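You operate a simulated robot arm through the tools that you are given. There is no shell and no other tool. Be economical: measure what you need, move in short steps, check, and stop when the job is done.

Carry out the task below with a simulated two-armed robot. There is one attempt and no reset: what you move stays moved.

## Task
Open the left cupboard door of the bench, take the green guide wheel and put it on the upper shelf behind the left bench door, then shut the door. Push the middle drawer shut. Take the cream tin on the board of the grey stand and put it away on the top of the frame table. Switch the stand brake lever off. Any order will do. Set down upright: cream tin. The stand brake lever goes to its stop.

The check looks at the end state, three seconds after you hand in, the way a careful person would. Anything else that was tipped, shoved, dropped, spilled or broken makes it a failure.

## Robot
Two 7-joint arms with two-finger parallel grippers on one trunk, on a base that drives. Base frame: it is fixed to the floor where the robot stands at the start and does not move with it; the origin is under the middle of the robot, x ahead of it, y to its left, z up. Lengths are in mm, angles in degrees, forces in N, time in s.
The left shoulder is at the start at [70, 177, 1045], the right one opposite. With the tool pointing down near the work surface each hand reaches from about 100 to 700 mm from the robot's upright axis, wherever it stands, measured 20 degrees to its own side. Places, roughly: cream tin (8x8x9 cm) [2500, 600, 600]; green guide wheel (6x6x3 cm) [2500, 700, 600]; left cupboard door of the bench [300, 200, 400]; middle drawer [3800, 8000, 700]; stand brake lever [3800, -400, 700]; top of the frame table [100, 6400, 600]; upper shelf behind the left bench door (54x26 cm) [480, 260, 440]. Payload 3.43 kg a hand.
The TCP of each hand is the grasp point between the finger pads, 30 mm short of the fingertips. In the tool frame z runs along the fingers and y along their closing line. The gripper opens to 94 mm. The fingers are 28 mm wide and 10 mm thick; the gripper's body (50 by 96 mm) begins 55 mm behind the TCP.
Orientation is told as [roll, pitch, yaw] about the base's x, y, z axes, in that order, counted from this pose: with the fingers straight down and closing along the base's y, the tool's x points along the base's -x, its y along +y and its z along -z.

## Interface
- The arms move only by the tool play_rows. It takes "left_plan", "right_plan" or both (then of equal length, played together; a hand with none holds still); each is a list that holds one entry, the list of rows, each a list of 7 numbers: the turn, a rotation vector about the tool's x, y, z in degrees, then the shift along the tool's x, y, z in mm, then the gripper command, from -1 (shut) to 1 (fully open), values between in proportion. In form: [[[rx, ry, rz, tx, ty, tz, jaw], ...]]. A call has 1 to 10 rows; each row is the pose to reach, as a shift and turn from the pose commanded when the call began, along the tool's axes at that moment. A row lasts 0.2 s, in which the tool goes at most 50 mm and 8.6 degrees; a call with a longer step from one row to the next is refused whole, and so is a gripper value outside its range. A pose out of reach is approached as far as the arm can. The call stops where the force on the tool passes 40 N (or 10 N more than at its start, if that is more) or the arm is blocked; 0.2 s more then pass. The fingers move at their own pace (about 153 mm/s each) and stop on an object; they squeeze with about 35 N. The grip force told is the motor's: it shows also when the fingers shut on nothing. Time passes only in rows, and 0.2 s behind the last, so rows that repeat a pose let the fingers close. It gives the time, the measured TCP pose, the force on the tool (base axes), the opening and the grip force at its end, in the units of the frame above (readings bear some noise), with the torque about the TCP (base axes, N m) and any sound that the robot's microphone picked up.
- Cameras (640 x 400 px; columns grow to the right, rows downward): "scene" is now at [96.5, 31.6, 1321]; the picture's right is [0.57, -0.82, 0.00], its down [-0.77, -0.53, -0.36] and it looks along [0.30, 0.20, -0.93] (base axes); focal length 214 px, centre (320, 200). "left" rides on the left gripper at [76, -14, -103] in its tool frame; the picture's right is [0.18, 0.98, 0.00], its down [-0.75, 0.14, -0.64] and it looks along [-0.63, 0.12, 0.77] (tool axes); focal length 243 px, centre (320, 200). "right" rides on the right gripper at [76, 14, -102] in its tool frame; the picture's right is [-0.18, 0.98, 0.00], its down [-0.75, -0.14, -0.64] and it looks along [-0.63, -0.12, 0.77] (tool axes); focal length 243 px, centre (320, 200).
- snapshot(camera): a new picture of that camera. The clock stands still meanwhile.
- slide_trunk(by): slides the trunk up (or, below 0, down) by that many mm; the arms and the scene camera ride with it, the base frame stays. It gives what a move gives, with no picture.
- roll_base(legs): drives the robot by 1 to 6 legs, each [ahead, turn to the left] in mm and degrees, along the robot's own axes; the way and the turn of a leg run together, so that a leg with both is an arc; at most 1500 mm and 180 degrees a leg. The arms and the cameras ride along, it lands a little off, and it stops where it bumps. It gives what a move gives.
- aim_head(pan, tilt): turns the head with the scene camera to pan (to the left, within 86 degrees either way) and tilt (down, from -29 to 69), counted from straight ahead of the robot. It gives what a move gives.
- measure_at(camera, pixels): for up to 12 pixels [column, row] of the newest picture of that camera ("zoom" is the newest enlarged one), the place [x, y, z] in the base frame of the surface seen there, good to about 2 mm. The clock stands still meanwhile.
- enlarge(camera, box): a new picture of the part [left, top, right, bottom] of that camera's present view, enlarged. The clock stands still meanwhile.
- close_job(): hands the job in; it is judged then, once.

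Go step by step. Measure first, check grasps and placings, and put right what went wrong. The budget is 110 turns and 88 pictures, counting those below and the enlarged ones. Unless the task says otherwise, let go and move clear before handing in.

The tools are called after "Call:" as name(argument=value, ...) on one line, values as JSON. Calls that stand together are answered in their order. play_rows: Moves the arms, as the interface text tells. Its arguments: {"type":"object","properties":{"left_plan":{"type":"array"},"right_plan":{"type":"array"}},"required":[]} The other tools are called the same way: slide_trunk (by) slides the trunk up or down; roll_base (legs) drives the base; aim_head (pan, tilt) turns the head that bears the scene camera; snapshot (camera) takes a picture; measure_at (camera, pixels) gives the place of the surface under pixels of a picture; enlarge (camera, box) takes an enlarged picture of a part of a camera's view; close_job () hands the job in.

At the start:

```text
t: 0.0
left_ee_pos: [332.1, 484.2, 840.1]
left_tcp_rot: [0.0, 0.1, 0.0]
left_ft_force: [0.7, 0.0, -0.6]
left_ft_torque: [0.01, 0.03, 0.01]
left_grip_width: 94.0
left_grip_force: 0.1
right_ee_pos: [292.4, 18.6, 747.7]
right_tcp_rot: [0.0, 0.0, 0.0]
right_ft_force: [0.5, 0.5, 0.3]
right_ft_torque: [0.02, 0.02, -0.01]
right_grip_width: 94.0
right_grip_force: 0.1
trunk travel left (down, up): [-625.0, 215.0]
robot x, y, heading: [-0.2, 1.2, 0.2]
head pan, tilt: [34.5, 68.8]
```

scene: 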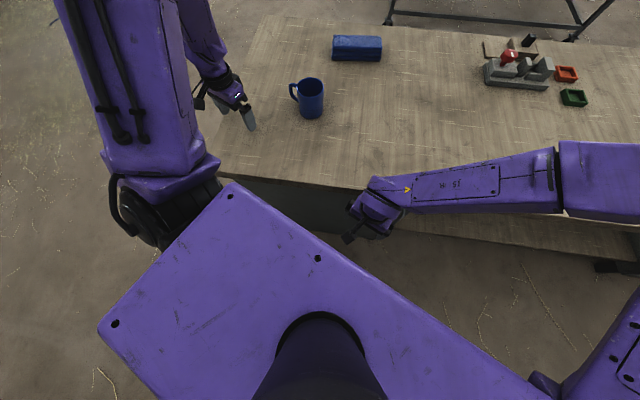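
right: 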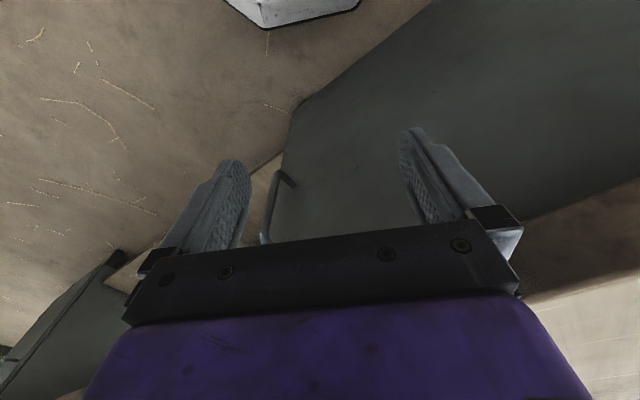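
left: 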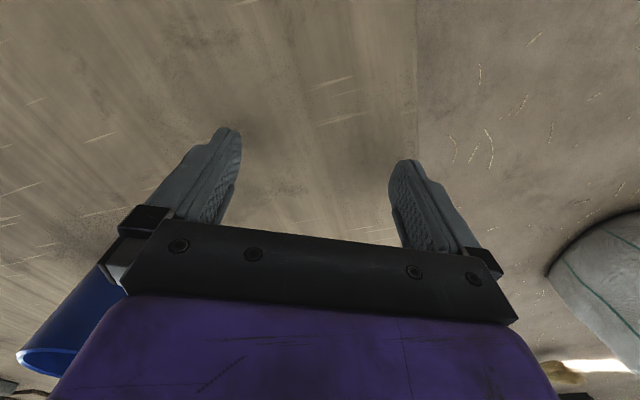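

The start pictures show the bench in front with mug and other things on top; the cupboard doors are below the near edge. I'll look around with the head first.

Call:
aim_head(pan=0, tilt=15)

Call:
snapshot(camera="scene")

Call:
aim_head(pan=80, tilt=15)

Call:
snapshot(camera="scene")

```text
t: 1.2
left_ee_pos: [331.6, 484.1, 839.8]
left_tcp_rot: [0.0, 0.0, -0.1]
left_ft_force: [-0.3, -0.8, -1.6]
left_ft_torque: [-0.03, 0.0, 0.03]
left_grip_width: 94.0
left_grip_force: 0.0
right_ee_pos: [293.9, 17.9, 747.7]
right_tcp_rot: [0.0, 0.0, 0.0]
right_ft_force: [0.2, 0.1, 0.8]
right_ft_torque: [0.01, 0.0, 0.02]
right_grip_width: 93.8
right_grip_force: 0.1
trunk travel left (down, up): [-625.0, 215.0]
robot x, y, heading: [-1.7, 2.1, 0.2]
head pan, tilt: [0.0, 15.0]
```

```text
84 pictures are left
```

scene: 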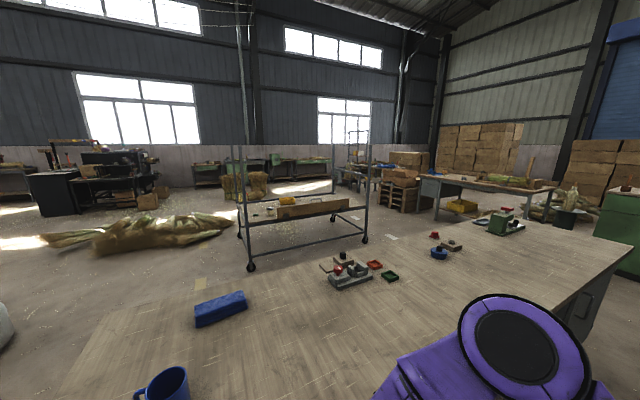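

```text
t: 2.8
left_ee_pos: [331.5, 485.3, 840.3]
left_tcp_rot: [0.0, 0.0, 0.0]
left_ft_force: [-0.8, 0.7, -1.1]
left_ft_torque: [-0.01, 0.01, 0.0]
left_grip_width: 94.0
left_grip_force: 0.0
right_ee_pos: [292.4, 17.5, 748.6]
right_tcp_rot: [0.0, 0.0, 0.0]
right_ft_force: [1.1, -0.1, -1.3]
right_ft_torque: [0.03, 0.02, -0.03]
right_grip_width: 93.9
right_grip_force: 0.1
trunk travel left (down, up): [-625.0, 215.0]
robot x, y, heading: [-1.5, 0.4, 0.2]
head pan, tilt: [80.0, 15.0]
```

```text
83 pictures are left
```

scene: 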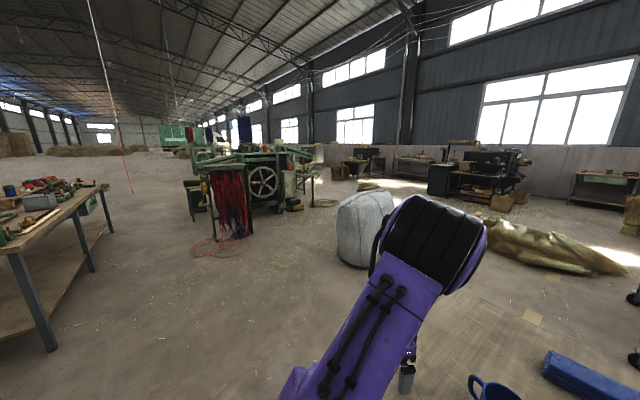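

Pan 0 shows the grey stand beyond the bench with tin and wheel on its board near (290,205); pan 80 shows a table at left (40,215) and machine in the middle. I'll measure key places.

Call:
measure_at(camera="scene", pixels=[[60, 205], [50, 340], [240, 215], [370, 215], [590, 265], [300, 170], [460, 160], [100, 260], [500, 395], [390, 160], [365, 180], [410, 175]])

Call:
enlarge(camera="scene", box=[170, 110, 330, 230])

Call:
enlarge(camera="scene", box=[320, 110, 480, 230])

Call:
aim_head(pan=0, tilt=15)

Call:
enlarge(camera="scene", box=[220, 150, 380, 270])

Call:
measure_at(camera="zoom", pixels=[[320, 200], [130, 230], [180, 230], [130, 310], [580, 230], [280, 150]])

```text
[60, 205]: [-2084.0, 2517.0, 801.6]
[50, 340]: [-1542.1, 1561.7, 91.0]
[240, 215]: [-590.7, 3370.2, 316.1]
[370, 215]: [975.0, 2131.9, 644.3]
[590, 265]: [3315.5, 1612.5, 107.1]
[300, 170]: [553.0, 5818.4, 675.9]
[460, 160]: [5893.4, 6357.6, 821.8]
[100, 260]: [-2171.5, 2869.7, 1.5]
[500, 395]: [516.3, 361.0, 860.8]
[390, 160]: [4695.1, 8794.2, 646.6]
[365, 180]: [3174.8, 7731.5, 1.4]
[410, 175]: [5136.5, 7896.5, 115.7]
```

```text
3.33 times, centred on (250, 170) of scene
```

zoom: 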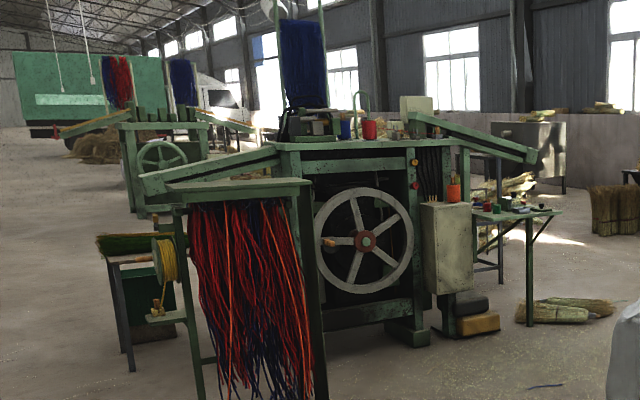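

```text
3.33 times, centred on (400, 170) of scene
```

zoom: 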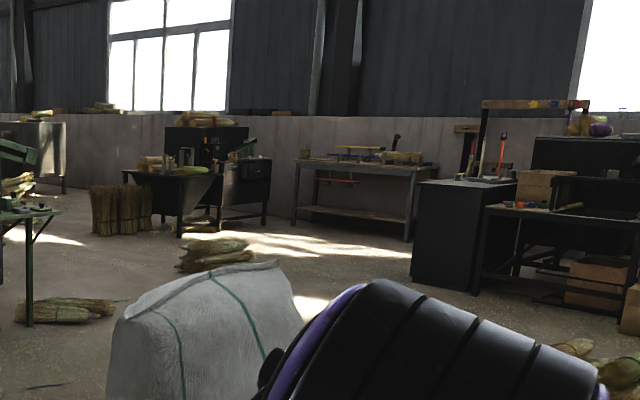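

```text
t: 4.3
left_ee_pos: [332.2, 484.6, 840.6]
left_tcp_rot: [0.0, 0.0, -0.1]
left_ft_force: [-0.1, 0.1, 0.9]
left_ft_torque: [-0.01, 0.01, 0.01]
left_grip_width: 93.9
left_grip_force: 0.1
right_ee_pos: [292.7, 16.4, 748.8]
right_tcp_rot: [0.1, 0.0, 0.0]
right_ft_force: [0.9, -0.3, -0.7]
right_ft_torque: [0.0, 0.01, 0.0]
right_grip_width: 94.0
right_grip_force: 0.1
trunk travel left (down, up): [-625.0, 215.0]
robot x, y, heading: [-0.6, -0.9, -0.0]
head pan, tilt: [0.0, 15.0]
```

```text
3.33 times, centred on (300, 210) of scene
```

zoom: 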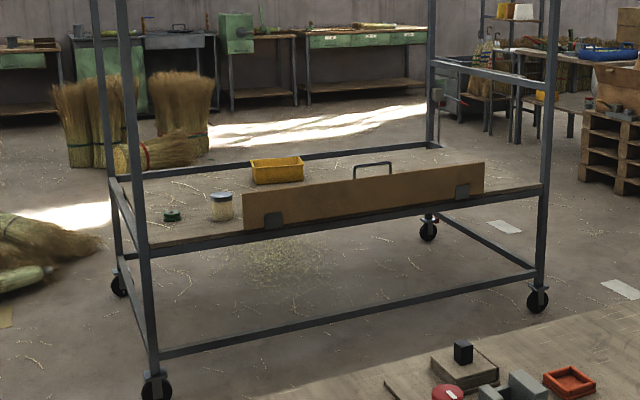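

```text
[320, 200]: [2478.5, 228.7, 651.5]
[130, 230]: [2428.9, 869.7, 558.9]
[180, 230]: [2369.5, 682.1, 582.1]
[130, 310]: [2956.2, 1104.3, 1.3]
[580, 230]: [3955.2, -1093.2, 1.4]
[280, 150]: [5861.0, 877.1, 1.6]
```

The stand has tin at zoom (222,205) and green wheel at (172,215), with a lever likely on the far post at (437,100). Next I'll back off to view the bench front and door.

Call:
roll_base(legs=[[-700, 0]])

Call:
aim_head(pan=10, tilt=40)

Call:
snapshot(camera="scene")

```text
t: 7.5
left_ee_pos: [-239.2, 483.2, 841.3]
left_tcp_rot: [0.0, -0.2, -0.3]
left_ft_force: [0.4, 0.3, 0.0]
left_ft_torque: [0.02, -0.01, 0.0]
left_grip_width: 93.9
left_grip_force: 0.0
right_ee_pos: [-280.5, 15.9, 749.5]
right_tcp_rot: [-0.1, -0.1, -0.3]
right_ft_force: [0.1, 0.0, -0.8]
right_ft_torque: [-0.01, 0.0, 0.02]
right_grip_width: 93.9
right_grip_force: 0.2
trunk travel left (down, up): [-625.0, 215.0]
robot x, y, heading: [-568.9, -3.0, -0.4]
head pan, tilt: [0.0, 15.0]
stopped in leg 1: the robot was blocked; the commanded pose is now the measured one
```

```text
t: 8.3
left_ee_pos: [-236.8, 483.5, 840.9]
left_tcp_rot: [0.0, -0.1, -0.3]
left_ft_force: [-0.6, -0.7, 0.6]
left_ft_torque: [-0.02, -0.01, 0.02]
left_grip_width: 94.2
left_grip_force: 0.1
right_ee_pos: [-279.7, 17.5, 748.8]
right_tcp_rot: [0.1, 0.1, -0.3]
right_ft_force: [-0.6, -0.1, -0.1]
right_ft_torque: [0.0, 0.0, 0.0]
right_grip_width: 93.8
right_grip_force: 0.0
trunk travel left (down, up): [-625.0, 215.0]
robot x, y, heading: [-571.7, 0.3, -0.2]
head pan, tilt: [10.0, 40.0]
```

```text
79 pictures are left
```

scene: 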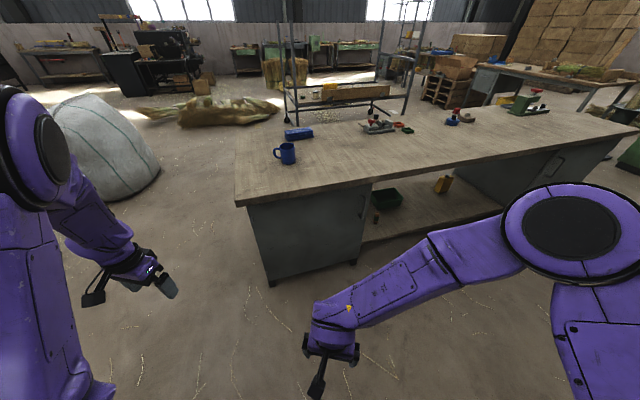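

The left door is at (305,240) with a handle at its right edge (363,210), hinge on left. I'll measure it.

Call:
enlarge(camera="scene", box=[220, 140, 400, 290])

Call:
measure_at(camera="scene", pixels=[[240, 206], [255, 208], [310, 202], [360, 192], [272, 284], [354, 262], [363, 210], [353, 215], [366, 190], [300, 240], [260, 180], [285, 160]])

```text
2.67 times, centred on (310, 215) of scene
```

zoom: 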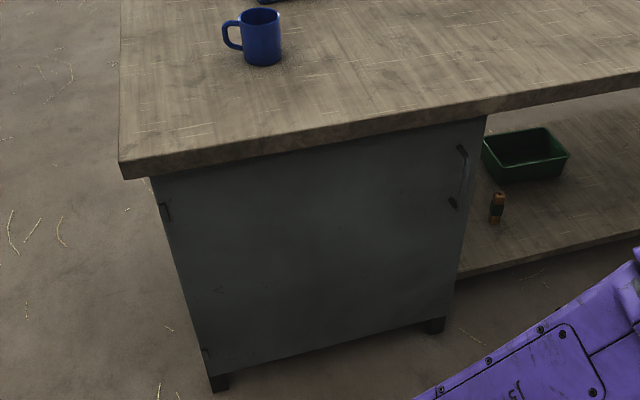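

```text
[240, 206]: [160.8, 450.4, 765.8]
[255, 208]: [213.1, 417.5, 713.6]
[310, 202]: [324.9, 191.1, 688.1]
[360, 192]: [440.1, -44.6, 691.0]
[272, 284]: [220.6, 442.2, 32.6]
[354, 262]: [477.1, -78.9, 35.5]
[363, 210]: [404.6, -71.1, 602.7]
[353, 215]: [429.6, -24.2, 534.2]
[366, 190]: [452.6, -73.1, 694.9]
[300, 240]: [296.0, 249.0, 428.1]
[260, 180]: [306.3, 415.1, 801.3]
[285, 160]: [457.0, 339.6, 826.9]
```

Bench is rotated about 26°. I'll measure the handle and hinges accurately in the zoom.

Call:
measure_at(camera="zoom", pixels=[[461, 150], [466, 165], [463, 180], [458, 195], [453, 203], [450, 165], [478, 165], [166, 211], [180, 230], [470, 250], [205, 350], [440, 310]])

Call:
enlarge(camera="scene", box=[335, 180, 385, 225])

Call:
measure_at(camera="zoom", pixels=[[320, 200], [340, 150], [360, 180], [360, 200], [360, 220], [350, 240], [340, 280], [330, 300]])

```text
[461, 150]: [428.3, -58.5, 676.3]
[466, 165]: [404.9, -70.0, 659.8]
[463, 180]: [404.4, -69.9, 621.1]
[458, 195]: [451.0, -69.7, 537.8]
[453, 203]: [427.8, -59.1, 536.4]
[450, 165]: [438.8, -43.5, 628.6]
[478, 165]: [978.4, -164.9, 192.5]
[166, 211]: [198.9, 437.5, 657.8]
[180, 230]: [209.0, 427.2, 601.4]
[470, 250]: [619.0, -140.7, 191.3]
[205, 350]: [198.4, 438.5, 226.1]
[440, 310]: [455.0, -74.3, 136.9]
```

```text
8.89 times, centred on (360, 202) of scene
```

zoom: 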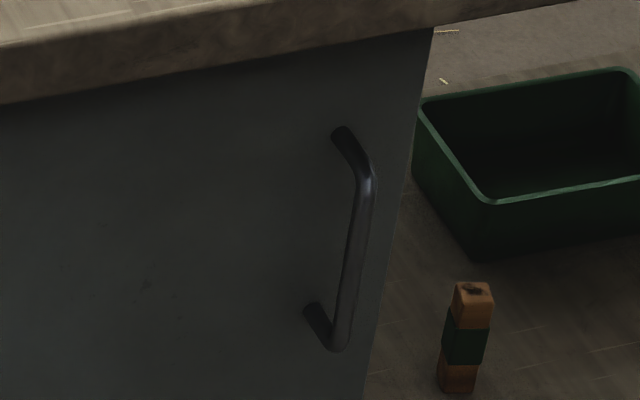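

```text
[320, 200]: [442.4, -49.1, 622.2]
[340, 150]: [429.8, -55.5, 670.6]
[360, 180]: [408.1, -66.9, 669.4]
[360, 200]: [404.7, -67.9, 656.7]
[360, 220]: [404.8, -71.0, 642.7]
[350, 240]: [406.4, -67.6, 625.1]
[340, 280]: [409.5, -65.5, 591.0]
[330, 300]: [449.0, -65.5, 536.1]
```

Handle bar is vertical near (409,−68), z 545–668, hinge axis near (199,438). I'll drive to a spot facing the bench to the right of the door's swing, about (−120,−499), heading 26°.

Call:
roll_base(legs=[[150, 0], [0, -58.8], [583, 0], [0, 85.2]])

Call:
aim_head(pan=15, tilt=40)

Call:
snapshot(camera="scene")

```text
t: 18.9
left_ee_pos: [-36.5, 79.2, 841.0]
left_tcp_rot: [0.1, -0.1, 24.8]
left_ft_force: [-0.4, 0.3, 0.2]
left_ft_torque: [-0.02, 0.02, 0.01]
left_grip_width: 94.0
left_grip_force: 0.1
right_ee_pos: [123.1, -360.0, 748.3]
right_tcp_rot: [0.0, 0.1, 24.7]
right_ft_force: [1.0, 0.3, -0.5]
right_ft_torque: [-0.02, -0.02, 0.0]
right_grip_width: 94.0
right_grip_force: 0.0
trunk travel left (down, up): [-625.0, 215.0]
robot x, y, heading: [-136.3, -498.5, 24.7]
head pan, tilt: [10.0, 40.0]
```

```text
t: 19.5
left_ee_pos: [-35.8, 79.9, 839.7]
left_tcp_rot: [0.0, 0.1, 24.8]
left_ft_force: [-0.4, 0.0, -0.1]
left_ft_torque: [-0.04, -0.03, 0.0]
left_grip_width: 93.9
left_grip_force: 0.1
right_ee_pos: [124.2, -360.6, 749.5]
right_tcp_rot: [-0.1, -0.1, 24.8]
right_ft_force: [0.5, -0.2, -0.5]
right_ft_torque: [0.01, 0.04, -0.03]
right_grip_width: 93.9
right_grip_force: 0.0
trunk travel left (down, up): [-625.0, 215.0]
robot x, y, heading: [-137.3, -497.8, 24.6]
head pan, tilt: [15.0, 40.0]
```

```text
76 pictures are left
```

scene: 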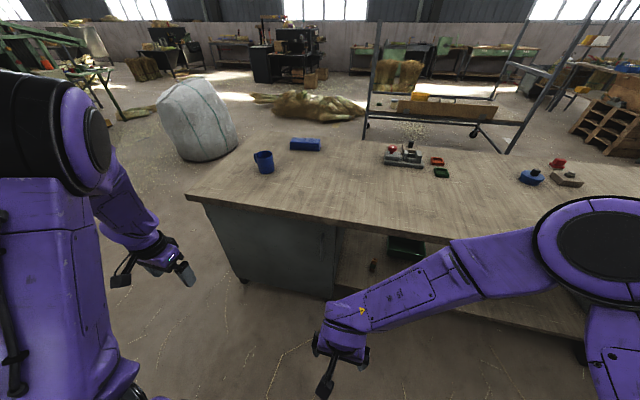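

Position is good: handle edge is visible near (335,240). Lower the trunk so the hand is at handle height, then bring the left hand to fingers-forward in front of the handle, moving the right hand aside.

Call:
slide_trunk(by=-230)

Call:
play_rows(left_plan=[[[0, -8.5, 0, -23, -32, 0, 1], [0, -17, 0, -46, -64, 0, 1], [0, -25.5, 0, -69, -96, 0, 1], [0, -34, 0, -92, -128, 0, 1], [0, -42.5, 0, -115, -160, 0, 1], [0, -51, 0, -138, -192, 0, 1], [0, -59.5, 0, -161, -224, 0, 1], [0, -68, 0, -184, -256, 0, 1], [0, -76.5, 0, -207, -288, 0, 1], [0, -85, 0, -230, -320, 0, 1]]], right_plan=[[[0, 0, 0, 0, -25, 0, 1], [0, 0, 0, 0, -50, 0, 1], [0, 0, 0, 0, -75, 0, 1], [0, 0, 0, 0, -100, 0, 1], [0, 0, 0, 0, -125, 0, 1], [0, 0, 0, 0, -150, 0, 1], [0, 0, 0, 0, -175, 0, 1], [0, 0, 0, 0, -200, 0, 1], [0, 0, 0, 0, -225, 0, 1], [0, 0, 0, 0, -250, 0, 1]]])

Call:
snapshot(camera="scene")

Call:
snapshot(camera="left")

```text
t: 21.9
left_ee_pos: [-35.4, 79.8, 610.5]
left_tcp_rot: [0.0, -0.2, 24.7]
left_ft_force: [0.3, 0.3, -0.2]
left_ft_torque: [-0.02, 0.0, -0.02]
left_grip_width: 94.1
left_grip_force: 0.1
right_ee_pos: [123.8, -360.7, 519.0]
right_tcp_rot: [0.0, -0.1, 24.7]
right_ft_force: [0.0, 0.3, 0.4]
right_ft_torque: [0.03, -0.01, -0.01]
right_grip_width: 94.1
right_grip_force: 0.0
trunk travel left (down, up): [-395.0, 445.0]
robot x, y, heading: [-137.0, -501.9, 24.6]
head pan, tilt: [15.0, 40.0]
```

```text
t: 24.1
left_ee_pos: [308.3, -117.4, 610.2]
left_tcp_rot: [0.0, -85.2, 24.6]
left_ft_force: [-0.6, 0.0, -0.1]
left_ft_torque: [-0.01, -0.01, 0.0]
left_grip_width: 94.2
left_grip_force: 0.0
right_ee_pos: [232.5, -585.7, 516.2]
right_tcp_rot: [0.1, 0.1, 24.6]
right_ft_force: [-0.5, 0.1, -0.4]
right_ft_torque: [0.0, -0.02, 0.02]
right_grip_width: 93.7
right_grip_force: 0.1
right hand out of reach, approached as far as the arm can: row 10
trunk travel left (down, up): [-395.0, 445.0]
robot x, y, heading: [-132.8, -500.7, 24.7]
head pan, tilt: [15.0, 40.0]
```

```text
75 pictures are left
```

scene: 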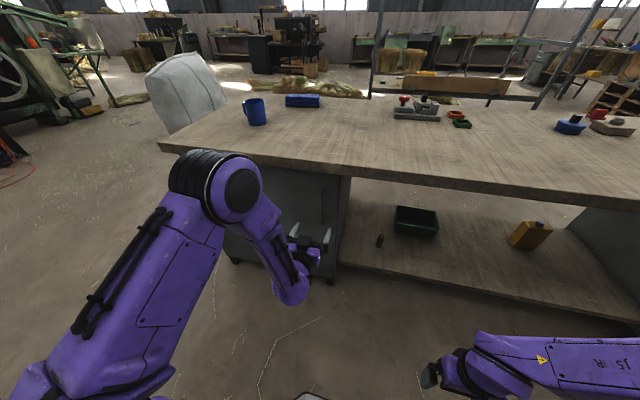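

```text
74 pictures are left
```

left: 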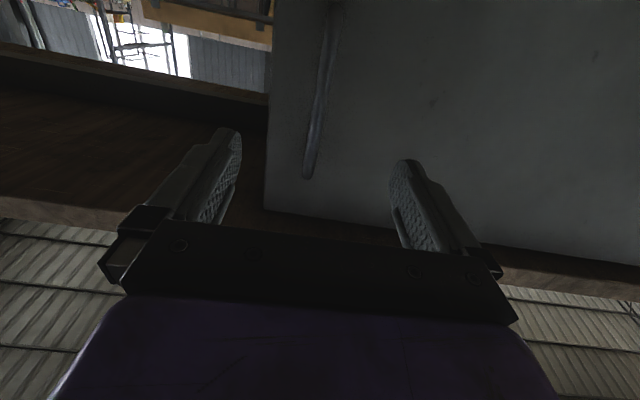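

The bar appears between the fingers at (318,100). Measure it to align.

Call:
measure_at(camera="left", pixels=[[318, 100], [324, 60], [312, 140], [310, 170], [350, 80], [280, 200]])

```text
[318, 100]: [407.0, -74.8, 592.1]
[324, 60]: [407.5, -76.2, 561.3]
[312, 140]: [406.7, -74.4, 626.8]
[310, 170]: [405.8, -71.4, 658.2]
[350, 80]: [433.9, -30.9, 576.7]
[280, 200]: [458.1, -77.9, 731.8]
```

Bar is centred laterally, about 112 mm ahead. Advance 104 and close.

Call:
play_rows(left_plan=[[[0, -2, 0, 0, 0, 35, 1], [0, -4, 0, 0, 0, 70, 1], [0, -5, 0, 0, 0, 104, 1], [0, -5, 0, 0, 0, 104, -1], [0, -5, 0, 0, 0, 104, -1], [0, -5, 0, 0, 0, 104, -1]]])

Call:
snapshot(camera="left")

```text
t: 25.5
left_ee_pos: [399.6, -74.8, 601.3]
left_tcp_rot: [105.2, -89.9, -80.7]
left_ft_force: [6.2, -13.5, -2.9]
left_ft_torque: [0.08, -0.99, -0.17]
left_grip_width: 11.6
left_grip_force: 44.9
right_ee_pos: [232.0, -584.6, 517.4]
right_tcp_rot: [0.1, 0.1, 24.7]
right_ft_force: [-0.6, 0.1, -0.4]
right_ft_torque: [0.0, -0.01, 0.01]
right_grip_width: 94.0
right_grip_force: 0.1
trunk travel left (down, up): [-395.0, 445.0]
robot x, y, heading: [-138.0, -498.7, 24.5]
head pan, tilt: [15.0, 40.0]
```

```text
73 pictures are left
```

left: 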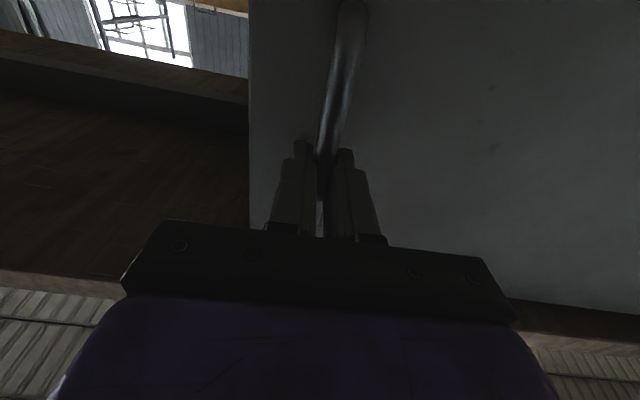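

Bar gripped (11.6 mm). Pull along the hinge arc to 30°, turning the hand with the door.

Call:
play_rows(left_plan=[[[2.5, 0, 0, 1.5, 1, -24, -1], [5, 0, 0, 0, 4.7, -47.6, -1], [10, 0, 0, 0, 13.4, -94.4, -1], [15, 0, 0, 0, 26, -141, -1], [20, 0, 0, 0, 43, -185, -1], [25, 0, 0, 0, 63, -229, -1], [30, 0, 0, 0, 87.5, -271, -1]]])

Call:
snapshot(camera="scene")

```text
t: 26.6
left_ee_pos: [260.9, -110.1, 601.4]
left_tcp_rot: [-167.6, -89.7, 176.7]
left_ft_force: [1.8, -7.9, 10.5]
left_ft_torque: [0.09, 0.17, -0.3]
left_grip_width: 12.0
left_grip_force: 45.3
right_ee_pos: [231.6, -585.4, 517.0]
right_tcp_rot: [0.0, 0.1, 24.6]
right_ft_force: [0.2, 0.0, 0.5]
right_ft_torque: [-0.01, -0.01, 0.0]
right_grip_width: 94.1
right_grip_force: 0.0
trunk travel left (down, up): [-395.0, 445.0]
robot x, y, heading: [-134.6, -499.5, 24.7]
head pan, tilt: [15.0, 40.0]
stopped in row 5 (left hand): the force on the tool passed its limit at 44 N (the readings are from after the stop); the commanded pose is now the measured one
```

```text
72 pictures are left
```

scene: 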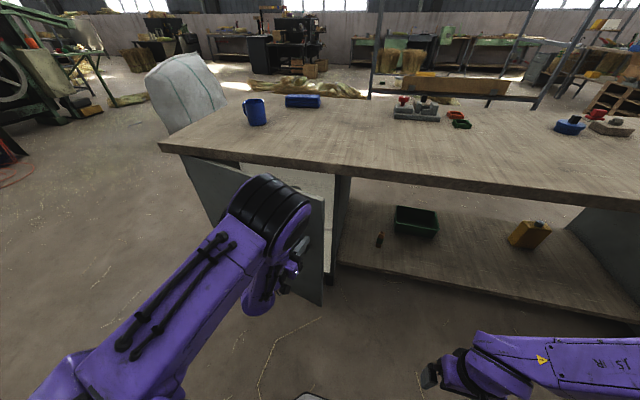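

Door is open about 15°; the force limit tripped. Continue gently from here.

Call:
play_rows(left_plan=[[[2.5, 0, 0, 0, 2.5, -24, -1], [5, 0, 0, 0, 6, -47.8, -1], [7.5, 0, 0, 0, 10.5, -71.5, -1], [10, 0, 0, 0, 16, -94.5, -1], [12.5, 0, 0, 0, 22.5, -118, -1], [15, 0, 0, 0, 30, -140.5, -1], [17.5, 0, 0, 0, 39, -163, -1], [20, 0, 0, 0, 48.5, -184.5, -1]]])

```text
t: 27.3
left_ee_pos: [200.5, -113.0, 600.6]
left_tcp_rot: [-138.1, -89.9, 140.5]
left_ft_force: [0.3, -9.5, 12.4]
left_ft_torque: [0.09, 0.41, -0.29]
left_grip_width: 11.6
left_grip_force: 45.1
right_ee_pos: [231.4, -586.6, 517.0]
right_tcp_rot: [0.2, 0.1, 24.6]
right_ft_force: [-1.0, 0.0, -0.7]
right_ft_torque: [-0.01, 0.0, -0.01]
right_grip_width: 94.0
right_grip_force: 0.1
trunk travel left (down, up): [-395.0, 445.0]
robot x, y, heading: [-136.7, -499.7, 24.5]
head pan, tilt: [15.0, 40.0]
stopped in row 3 (left hand): the force on the tool passed its limit at 44 N (the readings are from after the stop); the commanded pose is now the measured one
```

Door is ~22° open, about 215 mm at the edge. I'll release, back off, and bring the hand around the edge pointing left to swing the door from inside.

Call:
play_rows(left_plan=[[[0, 0, 0, 0, 0, 0, 0], [0, 0, 0, 0, 0, 0, 0], [0, 0, 0, 0, 0, -40, 0], [0, 0, 0, 0, 0, -80, -1], [-8, 0, 0, 0, -40, -85, -1], [-16, 0, 0, 0, -80, -85, -1], [-24, 0, 0, 0, -120, -85, -1], [-32, 0, 0, 0, -155, -70, -1], [-40, 0, 0, 0, -175, -30, -1], [-48, 0, 0, 0, -180, 15, -1]]])

Call:
snapshot(camera="scene")

```text
t: 29.5
left_ee_pos: [221.3, -293.6, 599.3]
left_tcp_rot: [30.2, -89.8, 20.6]
left_ft_force: [0.2, 0.1, -0.1]
left_ft_torque: [-0.03, 0.02, -0.03]
left_grip_width: 0.1
left_grip_force: 33.6
left hand out of reach, approached as far as the arm can: row 5, 6
right_ee_pos: [232.5, -585.0, 517.1]
right_tcp_rot: [0.0, 0.3, 24.7]
right_ft_force: [-0.4, 0.1, -1.0]
right_ft_torque: [-0.02, -0.02, 0.01]
right_grip_width: 94.1
right_grip_force: 0.1
trunk travel left (down, up): [-395.0, 445.0]
robot x, y, heading: [-136.4, -499.9, 24.5]
head pan, tilt: [15.0, 40.0]
```

```text
71 pictures are left
```

scene: 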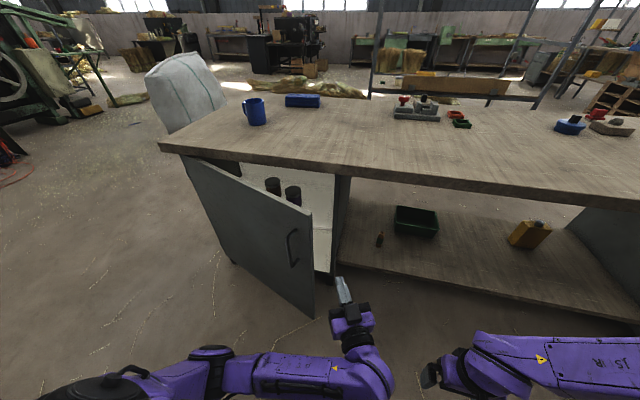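

The door is ajar with free opening; two jars stand on the upper shelf at (273,185),(293,195). Measure the door edge and shelf items.

Call:
measure_at(camera="scene", pixels=[[311, 215], [314, 310], [293, 235], [292, 188], [273, 180], [280, 207], [310, 190], [326, 265], [230, 170], [327, 200], [345, 290], [250, 190]])

Call:
enlarge(camera="scene", box=[180, 140, 360, 290])

```text
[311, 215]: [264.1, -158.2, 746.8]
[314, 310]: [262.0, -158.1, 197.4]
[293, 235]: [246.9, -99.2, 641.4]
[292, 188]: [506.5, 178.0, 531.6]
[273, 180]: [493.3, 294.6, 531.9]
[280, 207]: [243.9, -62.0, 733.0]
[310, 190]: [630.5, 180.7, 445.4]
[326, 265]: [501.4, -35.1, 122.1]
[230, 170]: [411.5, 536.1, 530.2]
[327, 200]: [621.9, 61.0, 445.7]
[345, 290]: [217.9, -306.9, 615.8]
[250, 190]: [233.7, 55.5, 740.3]
```

```text
2.67 times, centred on (270, 215) of scene
```

zoom: 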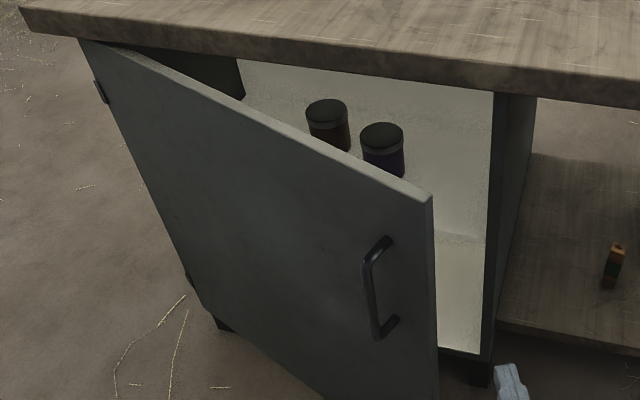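

Door edge is now at (263,−158). Bring the hand to point left in front of the gap and insert behind the edge.

Call:
play_rows(left_plan=[[[-8, 0, 0, 0, -20, 20, -1], [-16, 0, 0, 0, -40, 40, -1], [-24, 0, 0, 0, -55, 60, -1], [-32, 0, 0, 0, -62, 80, -1], [-40, 0, 0, 0, -68, 100, -1], [-45, 0, 0, 0, -68, 112, -1], [-45, 0, 0, 0, -43, 142, -1], [-45, 0, 0, 0, -19, 172, -1], [-45, 0, 0, 0, 5, 202, -1], [-45, 0, 0, 0, 30, 232, -1]]])

Call:
snapshot(camera="scene")

```text
t: 30.5
left_ee_pos: [299.6, -198.2, 568.9]
left_tcp_rot: [148.2, -80.0, -63.4]
left_ft_force: [-0.7, -0.8, -0.5]
left_ft_torque: [-0.06, -0.01, 0.01]
left_grip_width: 0.0
left_grip_force: 33.0
right_ee_pos: [233.0, -584.1, 516.3]
right_tcp_rot: [0.0, 0.1, 24.7]
right_ft_force: [-1.0, -0.1, 1.0]
right_ft_torque: [0.03, -0.01, 0.02]
right_grip_width: 94.0
right_grip_force: 0.0
trunk travel left (down, up): [-395.0, 445.0]
robot x, y, heading: [-134.0, -498.6, 24.4]
head pan, tilt: [15.0, 40.0]
stopped in row 4 (left hand): the arm was blocked; the commanded pose is now the measured one
```

```text
69 pictures are left
```

scene: 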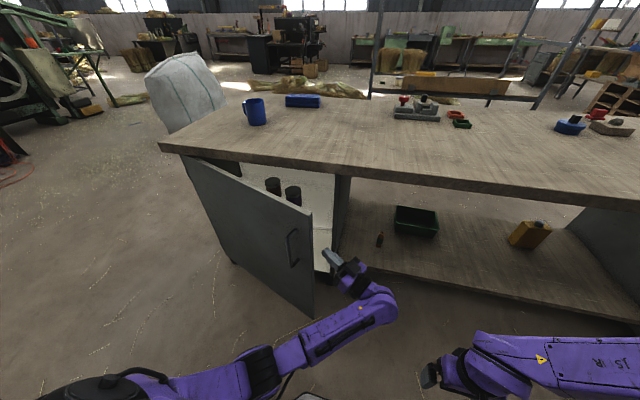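

Blocked only slightly short; hand is now heading ~85° with tip near the gap. Continue by translation.

Call:
play_rows(left_plan=[[[0, 0, 0, 0, -15, 20, -1], [0, 0, 0, 0, -28, 50, -1], [0, 0, 0, 0, -28, 80, -1], [0, 0, 0, 0, -25, 110, -1]]])

```text
t: 31.5
left_ee_pos: [335.0, -89.8, 583.2]
left_tcp_rot: [147.9, -80.1, -63.2]
left_ft_force: [0.1, 0.7, -0.8]
left_ft_torque: [0.02, 0.04, -0.01]
left_grip_width: 0.0
left_grip_force: 33.2
right_ee_pos: [233.4, -584.1, 516.1]
right_tcp_rot: [-0.1, 0.2, 24.7]
right_ft_force: [0.4, 0.0, 0.5]
right_ft_torque: [0.01, 0.02, -0.03]
right_grip_width: 94.0
right_grip_force: 0.0
trunk travel left (down, up): [-395.0, 445.0]
robot x, y, heading: [-134.4, -500.2, 24.6]
head pan, tilt: [15.0, 40.0]
```

Hand is now behind the door edge at (335,−90). Sweep the door outward along the arc.

Call:
play_rows(left_plan=[[[0, 0, 0, -1, 26, -4, -1], [0, 0, 0, -1, 52, -8, -1], [0, 0, 0, -2, 78, -11, -1], [0, 0, 0, -2, 105, -13, -1], [0, 0, 0, -3, 130, -15, -1], [0, 0, 0, -3, 155, -17, -1], [0, 0, 0, -3, 180, -15, -1], [0, 0, 0, -2, 205, -11, -1], [0, 0, 0, -1, 230, -6, -1], [0, 0, 0, 0, 255, -2, -1]]])

Call:
snapshot(camera="scene")

```text
t: 33.7
left_ee_pos: [82.9, -71.2, 605.2]
left_tcp_rot: [148.0, -80.1, -63.3]
left_ft_force: [-0.9, -0.3, 0.6]
left_ft_torque: [0.01, 0.0, -0.02]
left_grip_width: 0.2
left_grip_force: 33.3
right_ee_pos: [231.5, -584.9, 517.0]
right_tcp_rot: [0.0, 0.0, 24.7]
right_ft_force: [0.1, -0.7, -0.4]
right_ft_torque: [0.0, -0.01, 0.03]
right_grip_width: 93.7
right_grip_force: 0.0
trunk travel left (down, up): [-395.0, 445.0]
robot x, y, heading: [-135.2, -495.4, 24.8]
head pan, tilt: [15.0, 40.0]
```

```text
68 pictures are left
```

scene: 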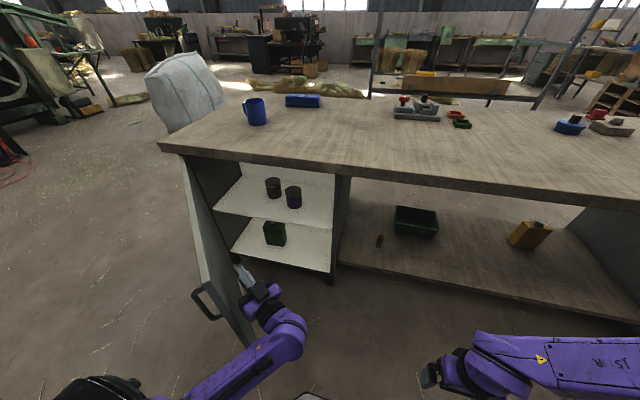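

Door swings freely, now ~45°. Continue to ~85–90°.

Call:
play_rows(left_plan=[[[0, 0, 0, 4, 28, 8, -1], [0, 0, 0, 9, 60, 20, -1], [0, 0, 0, 14, 95, 34, -1], [0, 0, 0, 22, 133, 56, -1], [0, 0, 0, 29, 171, 79, -1], [0, 0, 0, 36, 207, 102, -1], [0, 0, 0, 44, 244, 126, -1], [0, 0, 0, 49, 265, 146, -1], [0, 0, 0, 54, 286, 166, -1], [0, 0, 0, 60, 306, 187, -1]]])

Call:
snapshot(camera="scene")

```text
t: 35.0
left_ee_pos: [-48.8, 38.6, 562.7]
left_tcp_rot: [143.6, -79.6, -60.4]
left_ft_force: [0.0, 0.8, -0.2]
left_ft_torque: [0.0, -0.01, 0.02]
left_grip_width: 0.1
left_grip_force: 32.9
left hand out of reach, approached as far as the arm can: row 4, 5, 6
right_ee_pos: [231.6, -584.8, 515.6]
right_tcp_rot: [0.0, 0.2, 24.9]
right_ft_force: [-0.5, 1.1, 0.3]
right_ft_torque: [-0.05, 0.06, 0.01]
right_grip_width: 93.9
right_grip_force: 0.0
trunk travel left (down, up): [-395.0, 445.0]
robot x, y, heading: [-137.3, -501.9, 24.7]
head pan, tilt: [15.0, 40.0]
stopped in row 6 (left hand): the force on the tool passed its limit at 102 N (the readings are from after the stop); the commanded pose is now the measured one
```

```text
67 pictures are left
```

scene: 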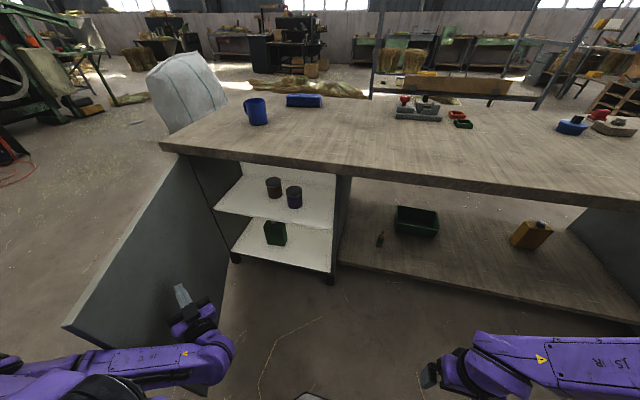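

The door is wide open now. Measure its edge, the shelf, and the table top.

Call:
measure_at(camera="scene", pixels=[[70, 322], [195, 165], [120, 280], [300, 215], [250, 205], [320, 220], [230, 212], [330, 180], [295, 188], [275, 180], [328, 228], [318, 178]])

```text
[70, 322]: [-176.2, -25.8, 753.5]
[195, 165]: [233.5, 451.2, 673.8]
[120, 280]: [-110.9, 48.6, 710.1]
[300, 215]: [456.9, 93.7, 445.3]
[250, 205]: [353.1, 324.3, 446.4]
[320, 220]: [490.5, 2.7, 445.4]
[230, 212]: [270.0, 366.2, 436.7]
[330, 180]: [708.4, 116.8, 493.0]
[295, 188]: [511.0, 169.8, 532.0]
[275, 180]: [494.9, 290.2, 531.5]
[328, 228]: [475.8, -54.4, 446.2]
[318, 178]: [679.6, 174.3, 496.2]
```

Shelf top is at z 445, free space to the right of the jars; target wheel spot about (527,64). Door stands at ~65°, enough. Retract the left hand to neutral.

Call:
play_rows(left_plan=[[[0, 8, 0, -8, -8, -20, -1], [0, 16, 0, -16, -16, -40, -1], [0, 24, 0, -24, -24, -60, -1], [0, 32, 0, -32, -32, -80, -1], [0, 40, 0, -40, -40, -95, -1], [0, 48, 0, -50, -48, -105, -1], [0, 56, 0, -60, -56, -115, -1], [0, 64, 0, -70, -64, -120, -1], [0, 72, 0, -80, -72, -125, -1], [0, 80, 0, -90, -79, -127, -1]]])

Call:
play_rows(left_plan=[[[0, 0, 8, 0, 0, -10, 1], [0, 0, 16, 0, 0, -20, 1], [0, 0, 24, 0, 0, -30, 1], [0, 0, 32, 0, 0, -40, 1], [0, 0, 40, 0, 0, -50, 1], [0, 0, 48, 0, 0, -60, 1], [0, 0, 56, 0, 0, -70, 1]]])

Call:
slide_trunk(by=150)

Call:
snapshot(camera="scene")

```text
t: 37.2
left_ee_pos: [51.5, -230.5, 464.8]
left_tcp_rot: [5.5, -19.1, 81.7]
left_ft_force: [0.3, 0.2, 0.0]
left_ft_torque: [-0.01, 0.01, 0.01]
left_grip_width: 0.2
left_grip_force: 33.3
left hand out of reach, approached as far as the arm can: row 2, 3, 4, 5, 6, 7, 8, 9, 10
right_ee_pos: [232.7, -584.1, 515.4]
right_tcp_rot: [-0.1, 0.2, 24.8]
right_ft_force: [0.2, -0.9, 0.1]
right_ft_torque: [-0.02, -0.01, -0.02]
right_grip_width: 93.9
right_grip_force: 0.1
trunk travel left (down, up): [-395.0, 445.0]
robot x, y, heading: [-134.2, -499.5, 24.9]
head pan, tilt: [15.0, 40.0]
```

```text
t: 38.3
left_ee_pos: [-21.8, -256.2, 439.3]
left_tcp_rot: [18.6, -0.7, 48.7]
left_ft_force: [0.4, 0.6, -0.5]
left_ft_torque: [-0.02, 0.12, 0.03]
left_grip_width: 93.7
left_grip_force: 0.0
left hand out of reach, approached as far as the arm can: row 1, 2, 3, 4
right_ee_pos: [233.4, -577.2, 515.4]
right_tcp_rot: [0.1, 0.6, 25.8]
right_ft_force: [1.1, 0.8, -0.5]
right_ft_torque: [-0.04, 0.12, -0.03]
right_grip_width: 94.0
right_grip_force: 0.1
trunk travel left (down, up): [-395.0, 445.0]
robot x, y, heading: [-139.7, -501.9, 25.9]
head pan, tilt: [15.0, 40.0]
stopped in row 5 (left hand): the force on the tool passed its limit at 64 N (the readings are from after the stop); the commanded pose is now the measured one
```

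```text
t: 40.1
left_ee_pos: [-24.9, -256.7, 589.8]
left_tcp_rot: [18.5, -1.1, 48.8]
left_ft_force: [0.6, -0.7, -0.1]
left_ft_torque: [0.06, -0.02, 0.03]
left_grip_width: 94.0
left_grip_force: 0.0
right_ee_pos: [231.4, -577.9, 665.8]
right_tcp_rot: [0.0, 0.2, 26.0]
right_ft_force: [0.0, -0.7, -0.5]
right_ft_torque: [0.02, 0.0, 0.02]
right_grip_width: 94.0
right_grip_force: 0.1
trunk travel left (down, up): [-545.0, 295.0]
robot x, y, heading: [-140.5, -500.3, 25.9]
head pan, tilt: [15.0, 40.0]
```

```text
66 pictures are left
```

scene: 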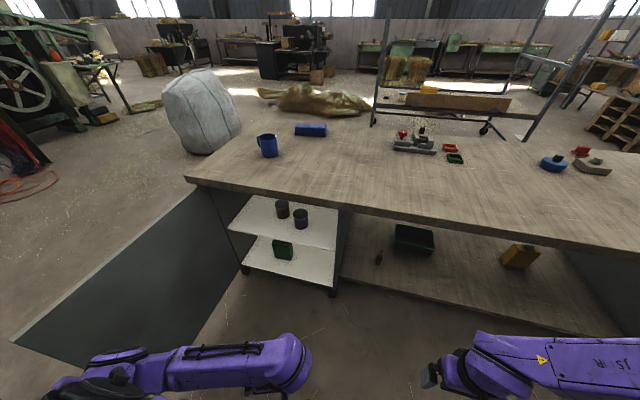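

Door is clear. Restore the left hand to a neutral downward pose, and measure the stand from here.

Call:
play_rows(left_plan=[[[2.7, -0.5, 3.2, -30, 10, -6, 1], [5.3, -1, 6.5, -60, 20, -12, 1], [8, -1.6, 9.7, -90, 30, -17, 1], [10.6, -2.1, 13, -120, 40, -23, 1], [13.3, -2.6, 16.2, -150, 50, -29, 1], [16, -3.2, 19.5, -180, 60, -34, 1], [18.6, -3.7, 22.7, -207, 70, -40, 1]]])

Call:
enlarge(camera="scene", box=[360, 0, 640, 180])

Call:
measure_at(camera="scene", pixels=[[374, 123], [407, 110], [488, 132], [524, 139], [425, 90], [400, 90], [510, 97], [245, 137], [330, 120], [630, 185], [440, 85], [190, 180]])

```text
t: 41.7
left_ee_pos: [70.1, -66.0, 655.1]
left_tcp_rot: [0.0, -1.1, 26.0]
left_ft_force: [0.3, -0.5, -0.5]
left_ft_torque: [-0.01, 0.01, 0.0]
left_grip_width: 94.0
left_grip_force: 0.1
right_ee_pos: [231.7, -576.7, 666.4]
right_tcp_rot: [0.1, 0.2, 26.0]
right_ft_force: [0.4, 0.3, -0.3]
right_ft_torque: [0.0, 0.01, -0.03]
right_grip_width: 94.0
right_grip_force: 0.2
trunk travel left (down, up): [-545.0, 295.0]
robot x, y, heading: [-137.5, -504.6, 26.1]
head pan, tilt: [15.0, 40.0]
```

```text
2.22 times, centred on (500, 90) of scene
```

zoom: 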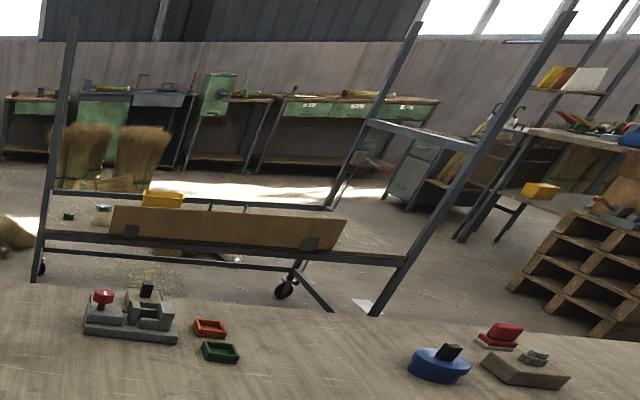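

```text
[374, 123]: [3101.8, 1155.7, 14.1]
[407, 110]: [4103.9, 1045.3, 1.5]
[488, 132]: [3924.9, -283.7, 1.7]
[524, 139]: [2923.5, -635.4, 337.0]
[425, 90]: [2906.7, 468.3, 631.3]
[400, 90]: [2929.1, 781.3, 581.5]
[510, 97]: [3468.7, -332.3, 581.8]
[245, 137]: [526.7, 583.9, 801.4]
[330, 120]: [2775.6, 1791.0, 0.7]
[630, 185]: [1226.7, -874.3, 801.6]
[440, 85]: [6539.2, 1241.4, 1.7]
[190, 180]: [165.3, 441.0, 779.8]
```

Board top is z 581.7. Before driving around the bench's left end I need to see the space on the left.

Call:
aim_head(pan=80, tilt=45)

Call:
snapshot(camera="scene")

Call:
measure_at(camera="scene", pixels=[[320, 100], [200, 100], [100, 100], [320, 200], [450, 100], [550, 200], [600, 100], [50, 200], [150, 200], [480, 180], [420, 230], [540, 140]])

```text
t: 43.0
left_ee_pos: [70.1, -67.2, 654.9]
left_tcp_rot: [0.1, -1.1, 25.9]
left_ft_force: [0.3, 0.1, -0.1]
left_ft_torque: [0.0, 0.01, -0.01]
left_grip_width: 94.0
left_grip_force: 0.1
right_ee_pos: [231.5, -577.3, 666.6]
right_tcp_rot: [-0.1, 0.2, 26.0]
right_ft_force: [0.3, -0.1, 0.6]
right_ft_torque: [0.02, -0.02, 0.03]
right_grip_width: 93.9
right_grip_force: 0.0
trunk travel left (down, up): [-545.0, 295.0]
robot x, y, heading: [-141.8, -497.4, 26.3]
head pan, tilt: [80.0, 45.0]
```

```text
64 pictures are left
```

scene: 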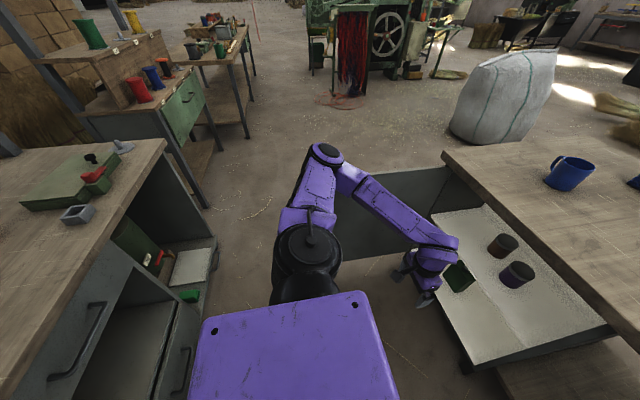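

```text
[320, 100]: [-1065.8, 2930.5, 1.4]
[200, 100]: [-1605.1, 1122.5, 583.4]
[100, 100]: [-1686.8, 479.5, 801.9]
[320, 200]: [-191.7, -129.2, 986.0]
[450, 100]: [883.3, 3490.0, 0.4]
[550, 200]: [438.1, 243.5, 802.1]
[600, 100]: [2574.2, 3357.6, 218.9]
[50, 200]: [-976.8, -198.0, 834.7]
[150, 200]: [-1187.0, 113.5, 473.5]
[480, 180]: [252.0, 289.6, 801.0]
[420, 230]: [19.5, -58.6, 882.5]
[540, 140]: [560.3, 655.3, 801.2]
```

A rear bench flanks the aisle at left. Measure its corner and the door to find a safe path.

Call:
measure_at(camera="scene", pixels=[[164, 148], [215, 240], [140, 180], [205, 150], [245, 130], [200, 200], [345, 240], [430, 215], [375, 255], [450, 145], [370, 180], [60, 370]])

```text
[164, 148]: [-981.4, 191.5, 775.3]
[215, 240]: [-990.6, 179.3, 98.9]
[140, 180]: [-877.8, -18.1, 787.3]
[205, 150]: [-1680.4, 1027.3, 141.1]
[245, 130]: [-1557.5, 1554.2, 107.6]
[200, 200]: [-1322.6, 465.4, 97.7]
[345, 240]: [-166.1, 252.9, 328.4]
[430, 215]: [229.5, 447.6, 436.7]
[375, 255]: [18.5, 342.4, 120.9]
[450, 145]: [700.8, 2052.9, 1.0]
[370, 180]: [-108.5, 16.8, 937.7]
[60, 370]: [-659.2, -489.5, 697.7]
```

Door stands at ~90°, leaving only ~580 mm to the rear bench – too tight. Check the right end of the bench as a route.

Call:
aim_head(pan=-50, tilt=30)

Call:
snapshot(camera="scene")

Call:
measure_at(camera="scene", pixels=[[320, 130], [250, 160], [200, 200], [320, 200], [400, 160], [450, 200], [500, 250], [150, 100], [100, 130], [400, 110], [560, 300], [300, 250]])

```text
t: 45.2
left_ee_pos: [70.0, -66.4, 654.0]
left_tcp_rot: [0.1, -1.0, 25.9]
left_ft_force: [0.1, 0.2, -0.4]
left_ft_torque: [0.01, 0.02, -0.01]
left_grip_width: 93.9
left_grip_force: 0.1
right_ee_pos: [231.8, -577.7, 666.6]
right_tcp_rot: [0.0, 0.2, 26.1]
right_ft_force: [0.7, -0.5, 0.5]
right_ft_torque: [0.01, 0.01, -0.01]
right_grip_width: 93.9
right_grip_force: 0.1
trunk travel left (down, up): [-545.0, 295.0]
robot x, y, heading: [-139.6, -497.1, 26.4]
head pan, tilt: [-50.0, 30.0]
```

```text
63 pictures are left
```

scene: 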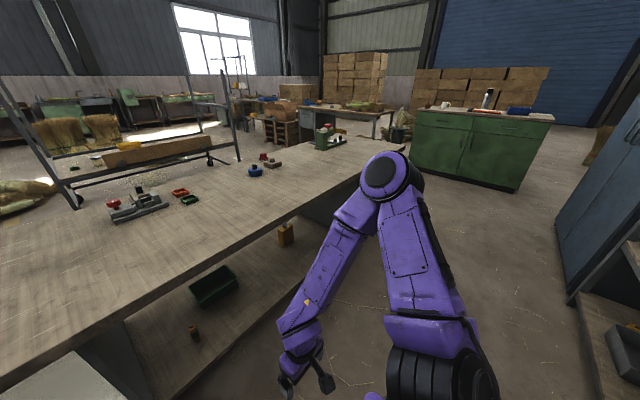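

```text
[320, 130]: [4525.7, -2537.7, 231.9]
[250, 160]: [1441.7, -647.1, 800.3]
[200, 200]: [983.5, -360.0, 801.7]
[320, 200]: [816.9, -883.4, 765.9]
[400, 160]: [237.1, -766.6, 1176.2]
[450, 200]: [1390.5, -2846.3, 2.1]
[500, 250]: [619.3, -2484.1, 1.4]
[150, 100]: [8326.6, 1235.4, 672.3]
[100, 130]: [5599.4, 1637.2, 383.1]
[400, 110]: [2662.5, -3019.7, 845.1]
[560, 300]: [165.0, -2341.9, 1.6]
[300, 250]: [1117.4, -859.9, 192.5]
```

The right side looks open between bench end and green cabinet. Measure the corners.

Call:
measure_at(camera="scene", pixels=[[366, 152], [350, 140], [403, 148], [413, 168], [515, 192], [340, 132], [395, 144], [300, 138], [570, 300], [390, 137], [80, 208], [240, 160]])

Call:
enlarge(camera="scene", box=[220, 80, 440, 220])

```text
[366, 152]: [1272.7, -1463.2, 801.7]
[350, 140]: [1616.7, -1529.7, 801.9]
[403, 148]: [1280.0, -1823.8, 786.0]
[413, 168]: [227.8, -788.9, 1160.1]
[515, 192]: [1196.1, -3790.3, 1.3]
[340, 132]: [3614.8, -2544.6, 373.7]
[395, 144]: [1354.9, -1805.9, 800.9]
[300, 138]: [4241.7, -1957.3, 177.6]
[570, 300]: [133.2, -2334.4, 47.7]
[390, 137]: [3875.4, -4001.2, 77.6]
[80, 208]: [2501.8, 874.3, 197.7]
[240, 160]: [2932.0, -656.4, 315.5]
```

```text
2.86 times, centred on (330, 150) of scene
```

zoom: 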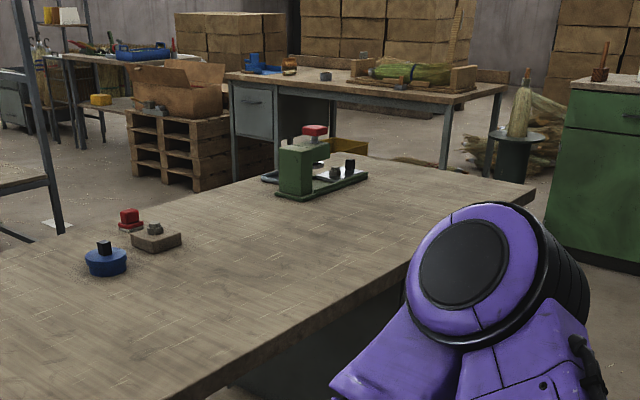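

Right route is clear (bench end at (1280,−1824)). Raise the trunk for clearance and drive round the right end toward the stand's right side.

Call:
slide_trunk(by=270)

Call:
roll_base(legs=[[0, -88.6], [1130, 0], [1130, 0], [0, 84.1]])

Call:
aim_head(pan=10, tilt=20)

Call:
snapshot(camera="scene")

```text
t: 47.9
left_ee_pos: [70.6, -66.2, 923.9]
left_tcp_rot: [0.0, -1.1, 25.9]
left_ft_force: [0.0, 0.2, -0.1]
left_ft_torque: [-0.02, -0.01, 0.0]
left_grip_width: 93.8
left_grip_force: 0.1
right_ee_pos: [232.0, -578.1, 936.1]
right_tcp_rot: [-0.1, 0.2, 26.1]
right_ft_force: [0.9, -0.5, 1.1]
right_ft_torque: [-0.03, 0.02, 0.0]
right_grip_width: 94.2
right_grip_force: 0.1
trunk travel left (down, up): [-815.0, 25.0]
robot x, y, heading: [-137.4, -501.3, 26.0]
head pan, tilt: [-50.0, 30.0]
```

```text
t: 66.2
left_ee_pos: [1163.9, -2065.2, 925.5]
left_tcp_rot: [0.1, -1.1, 20.1]
left_ft_force: [-0.4, 0.8, -0.4]
left_ft_torque: [0.01, 0.02, 0.03]
left_grip_width: 94.0
left_grip_force: 0.0
right_ee_pos: [1272.1, -2589.2, 936.9]
right_tcp_rot: [0.0, 0.2, 20.2]
right_ft_force: [-0.4, 0.4, -0.4]
right_ft_torque: [0.0, 0.02, -0.04]
right_grip_width: 94.1
right_grip_force: 0.1
trunk travel left (down, up): [-815.0, 25.0]
robot x, y, heading: [909.9, -2479.7, 20.2]
head pan, tilt: [-50.0, 30.0]
```

```text
t: 67.5
left_ee_pos: [1163.2, -2064.6, 924.0]
left_tcp_rot: [0.1, -1.2, 20.1]
left_ft_force: [-0.2, 0.5, -0.3]
left_ft_torque: [0.02, 0.0, -0.01]
left_grip_width: 93.9
left_grip_force: 0.1
right_ee_pos: [1272.4, -2588.9, 937.5]
right_tcp_rot: [0.0, 0.2, 20.2]
right_ft_force: [0.3, 0.3, -0.1]
right_ft_torque: [0.01, -0.02, 0.02]
right_grip_width: 94.0
right_grip_force: 0.0
trunk travel left (down, up): [-815.0, 25.0]
robot x, y, heading: [910.7, -2477.8, 20.2]
head pan, tilt: [10.0, 20.0]
```

```text
61 pictures are left
```

scene: 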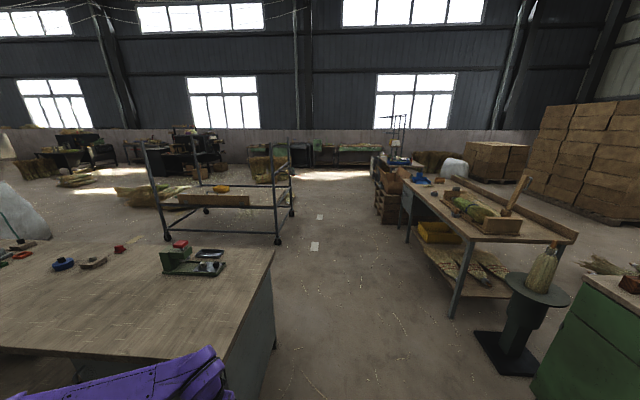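

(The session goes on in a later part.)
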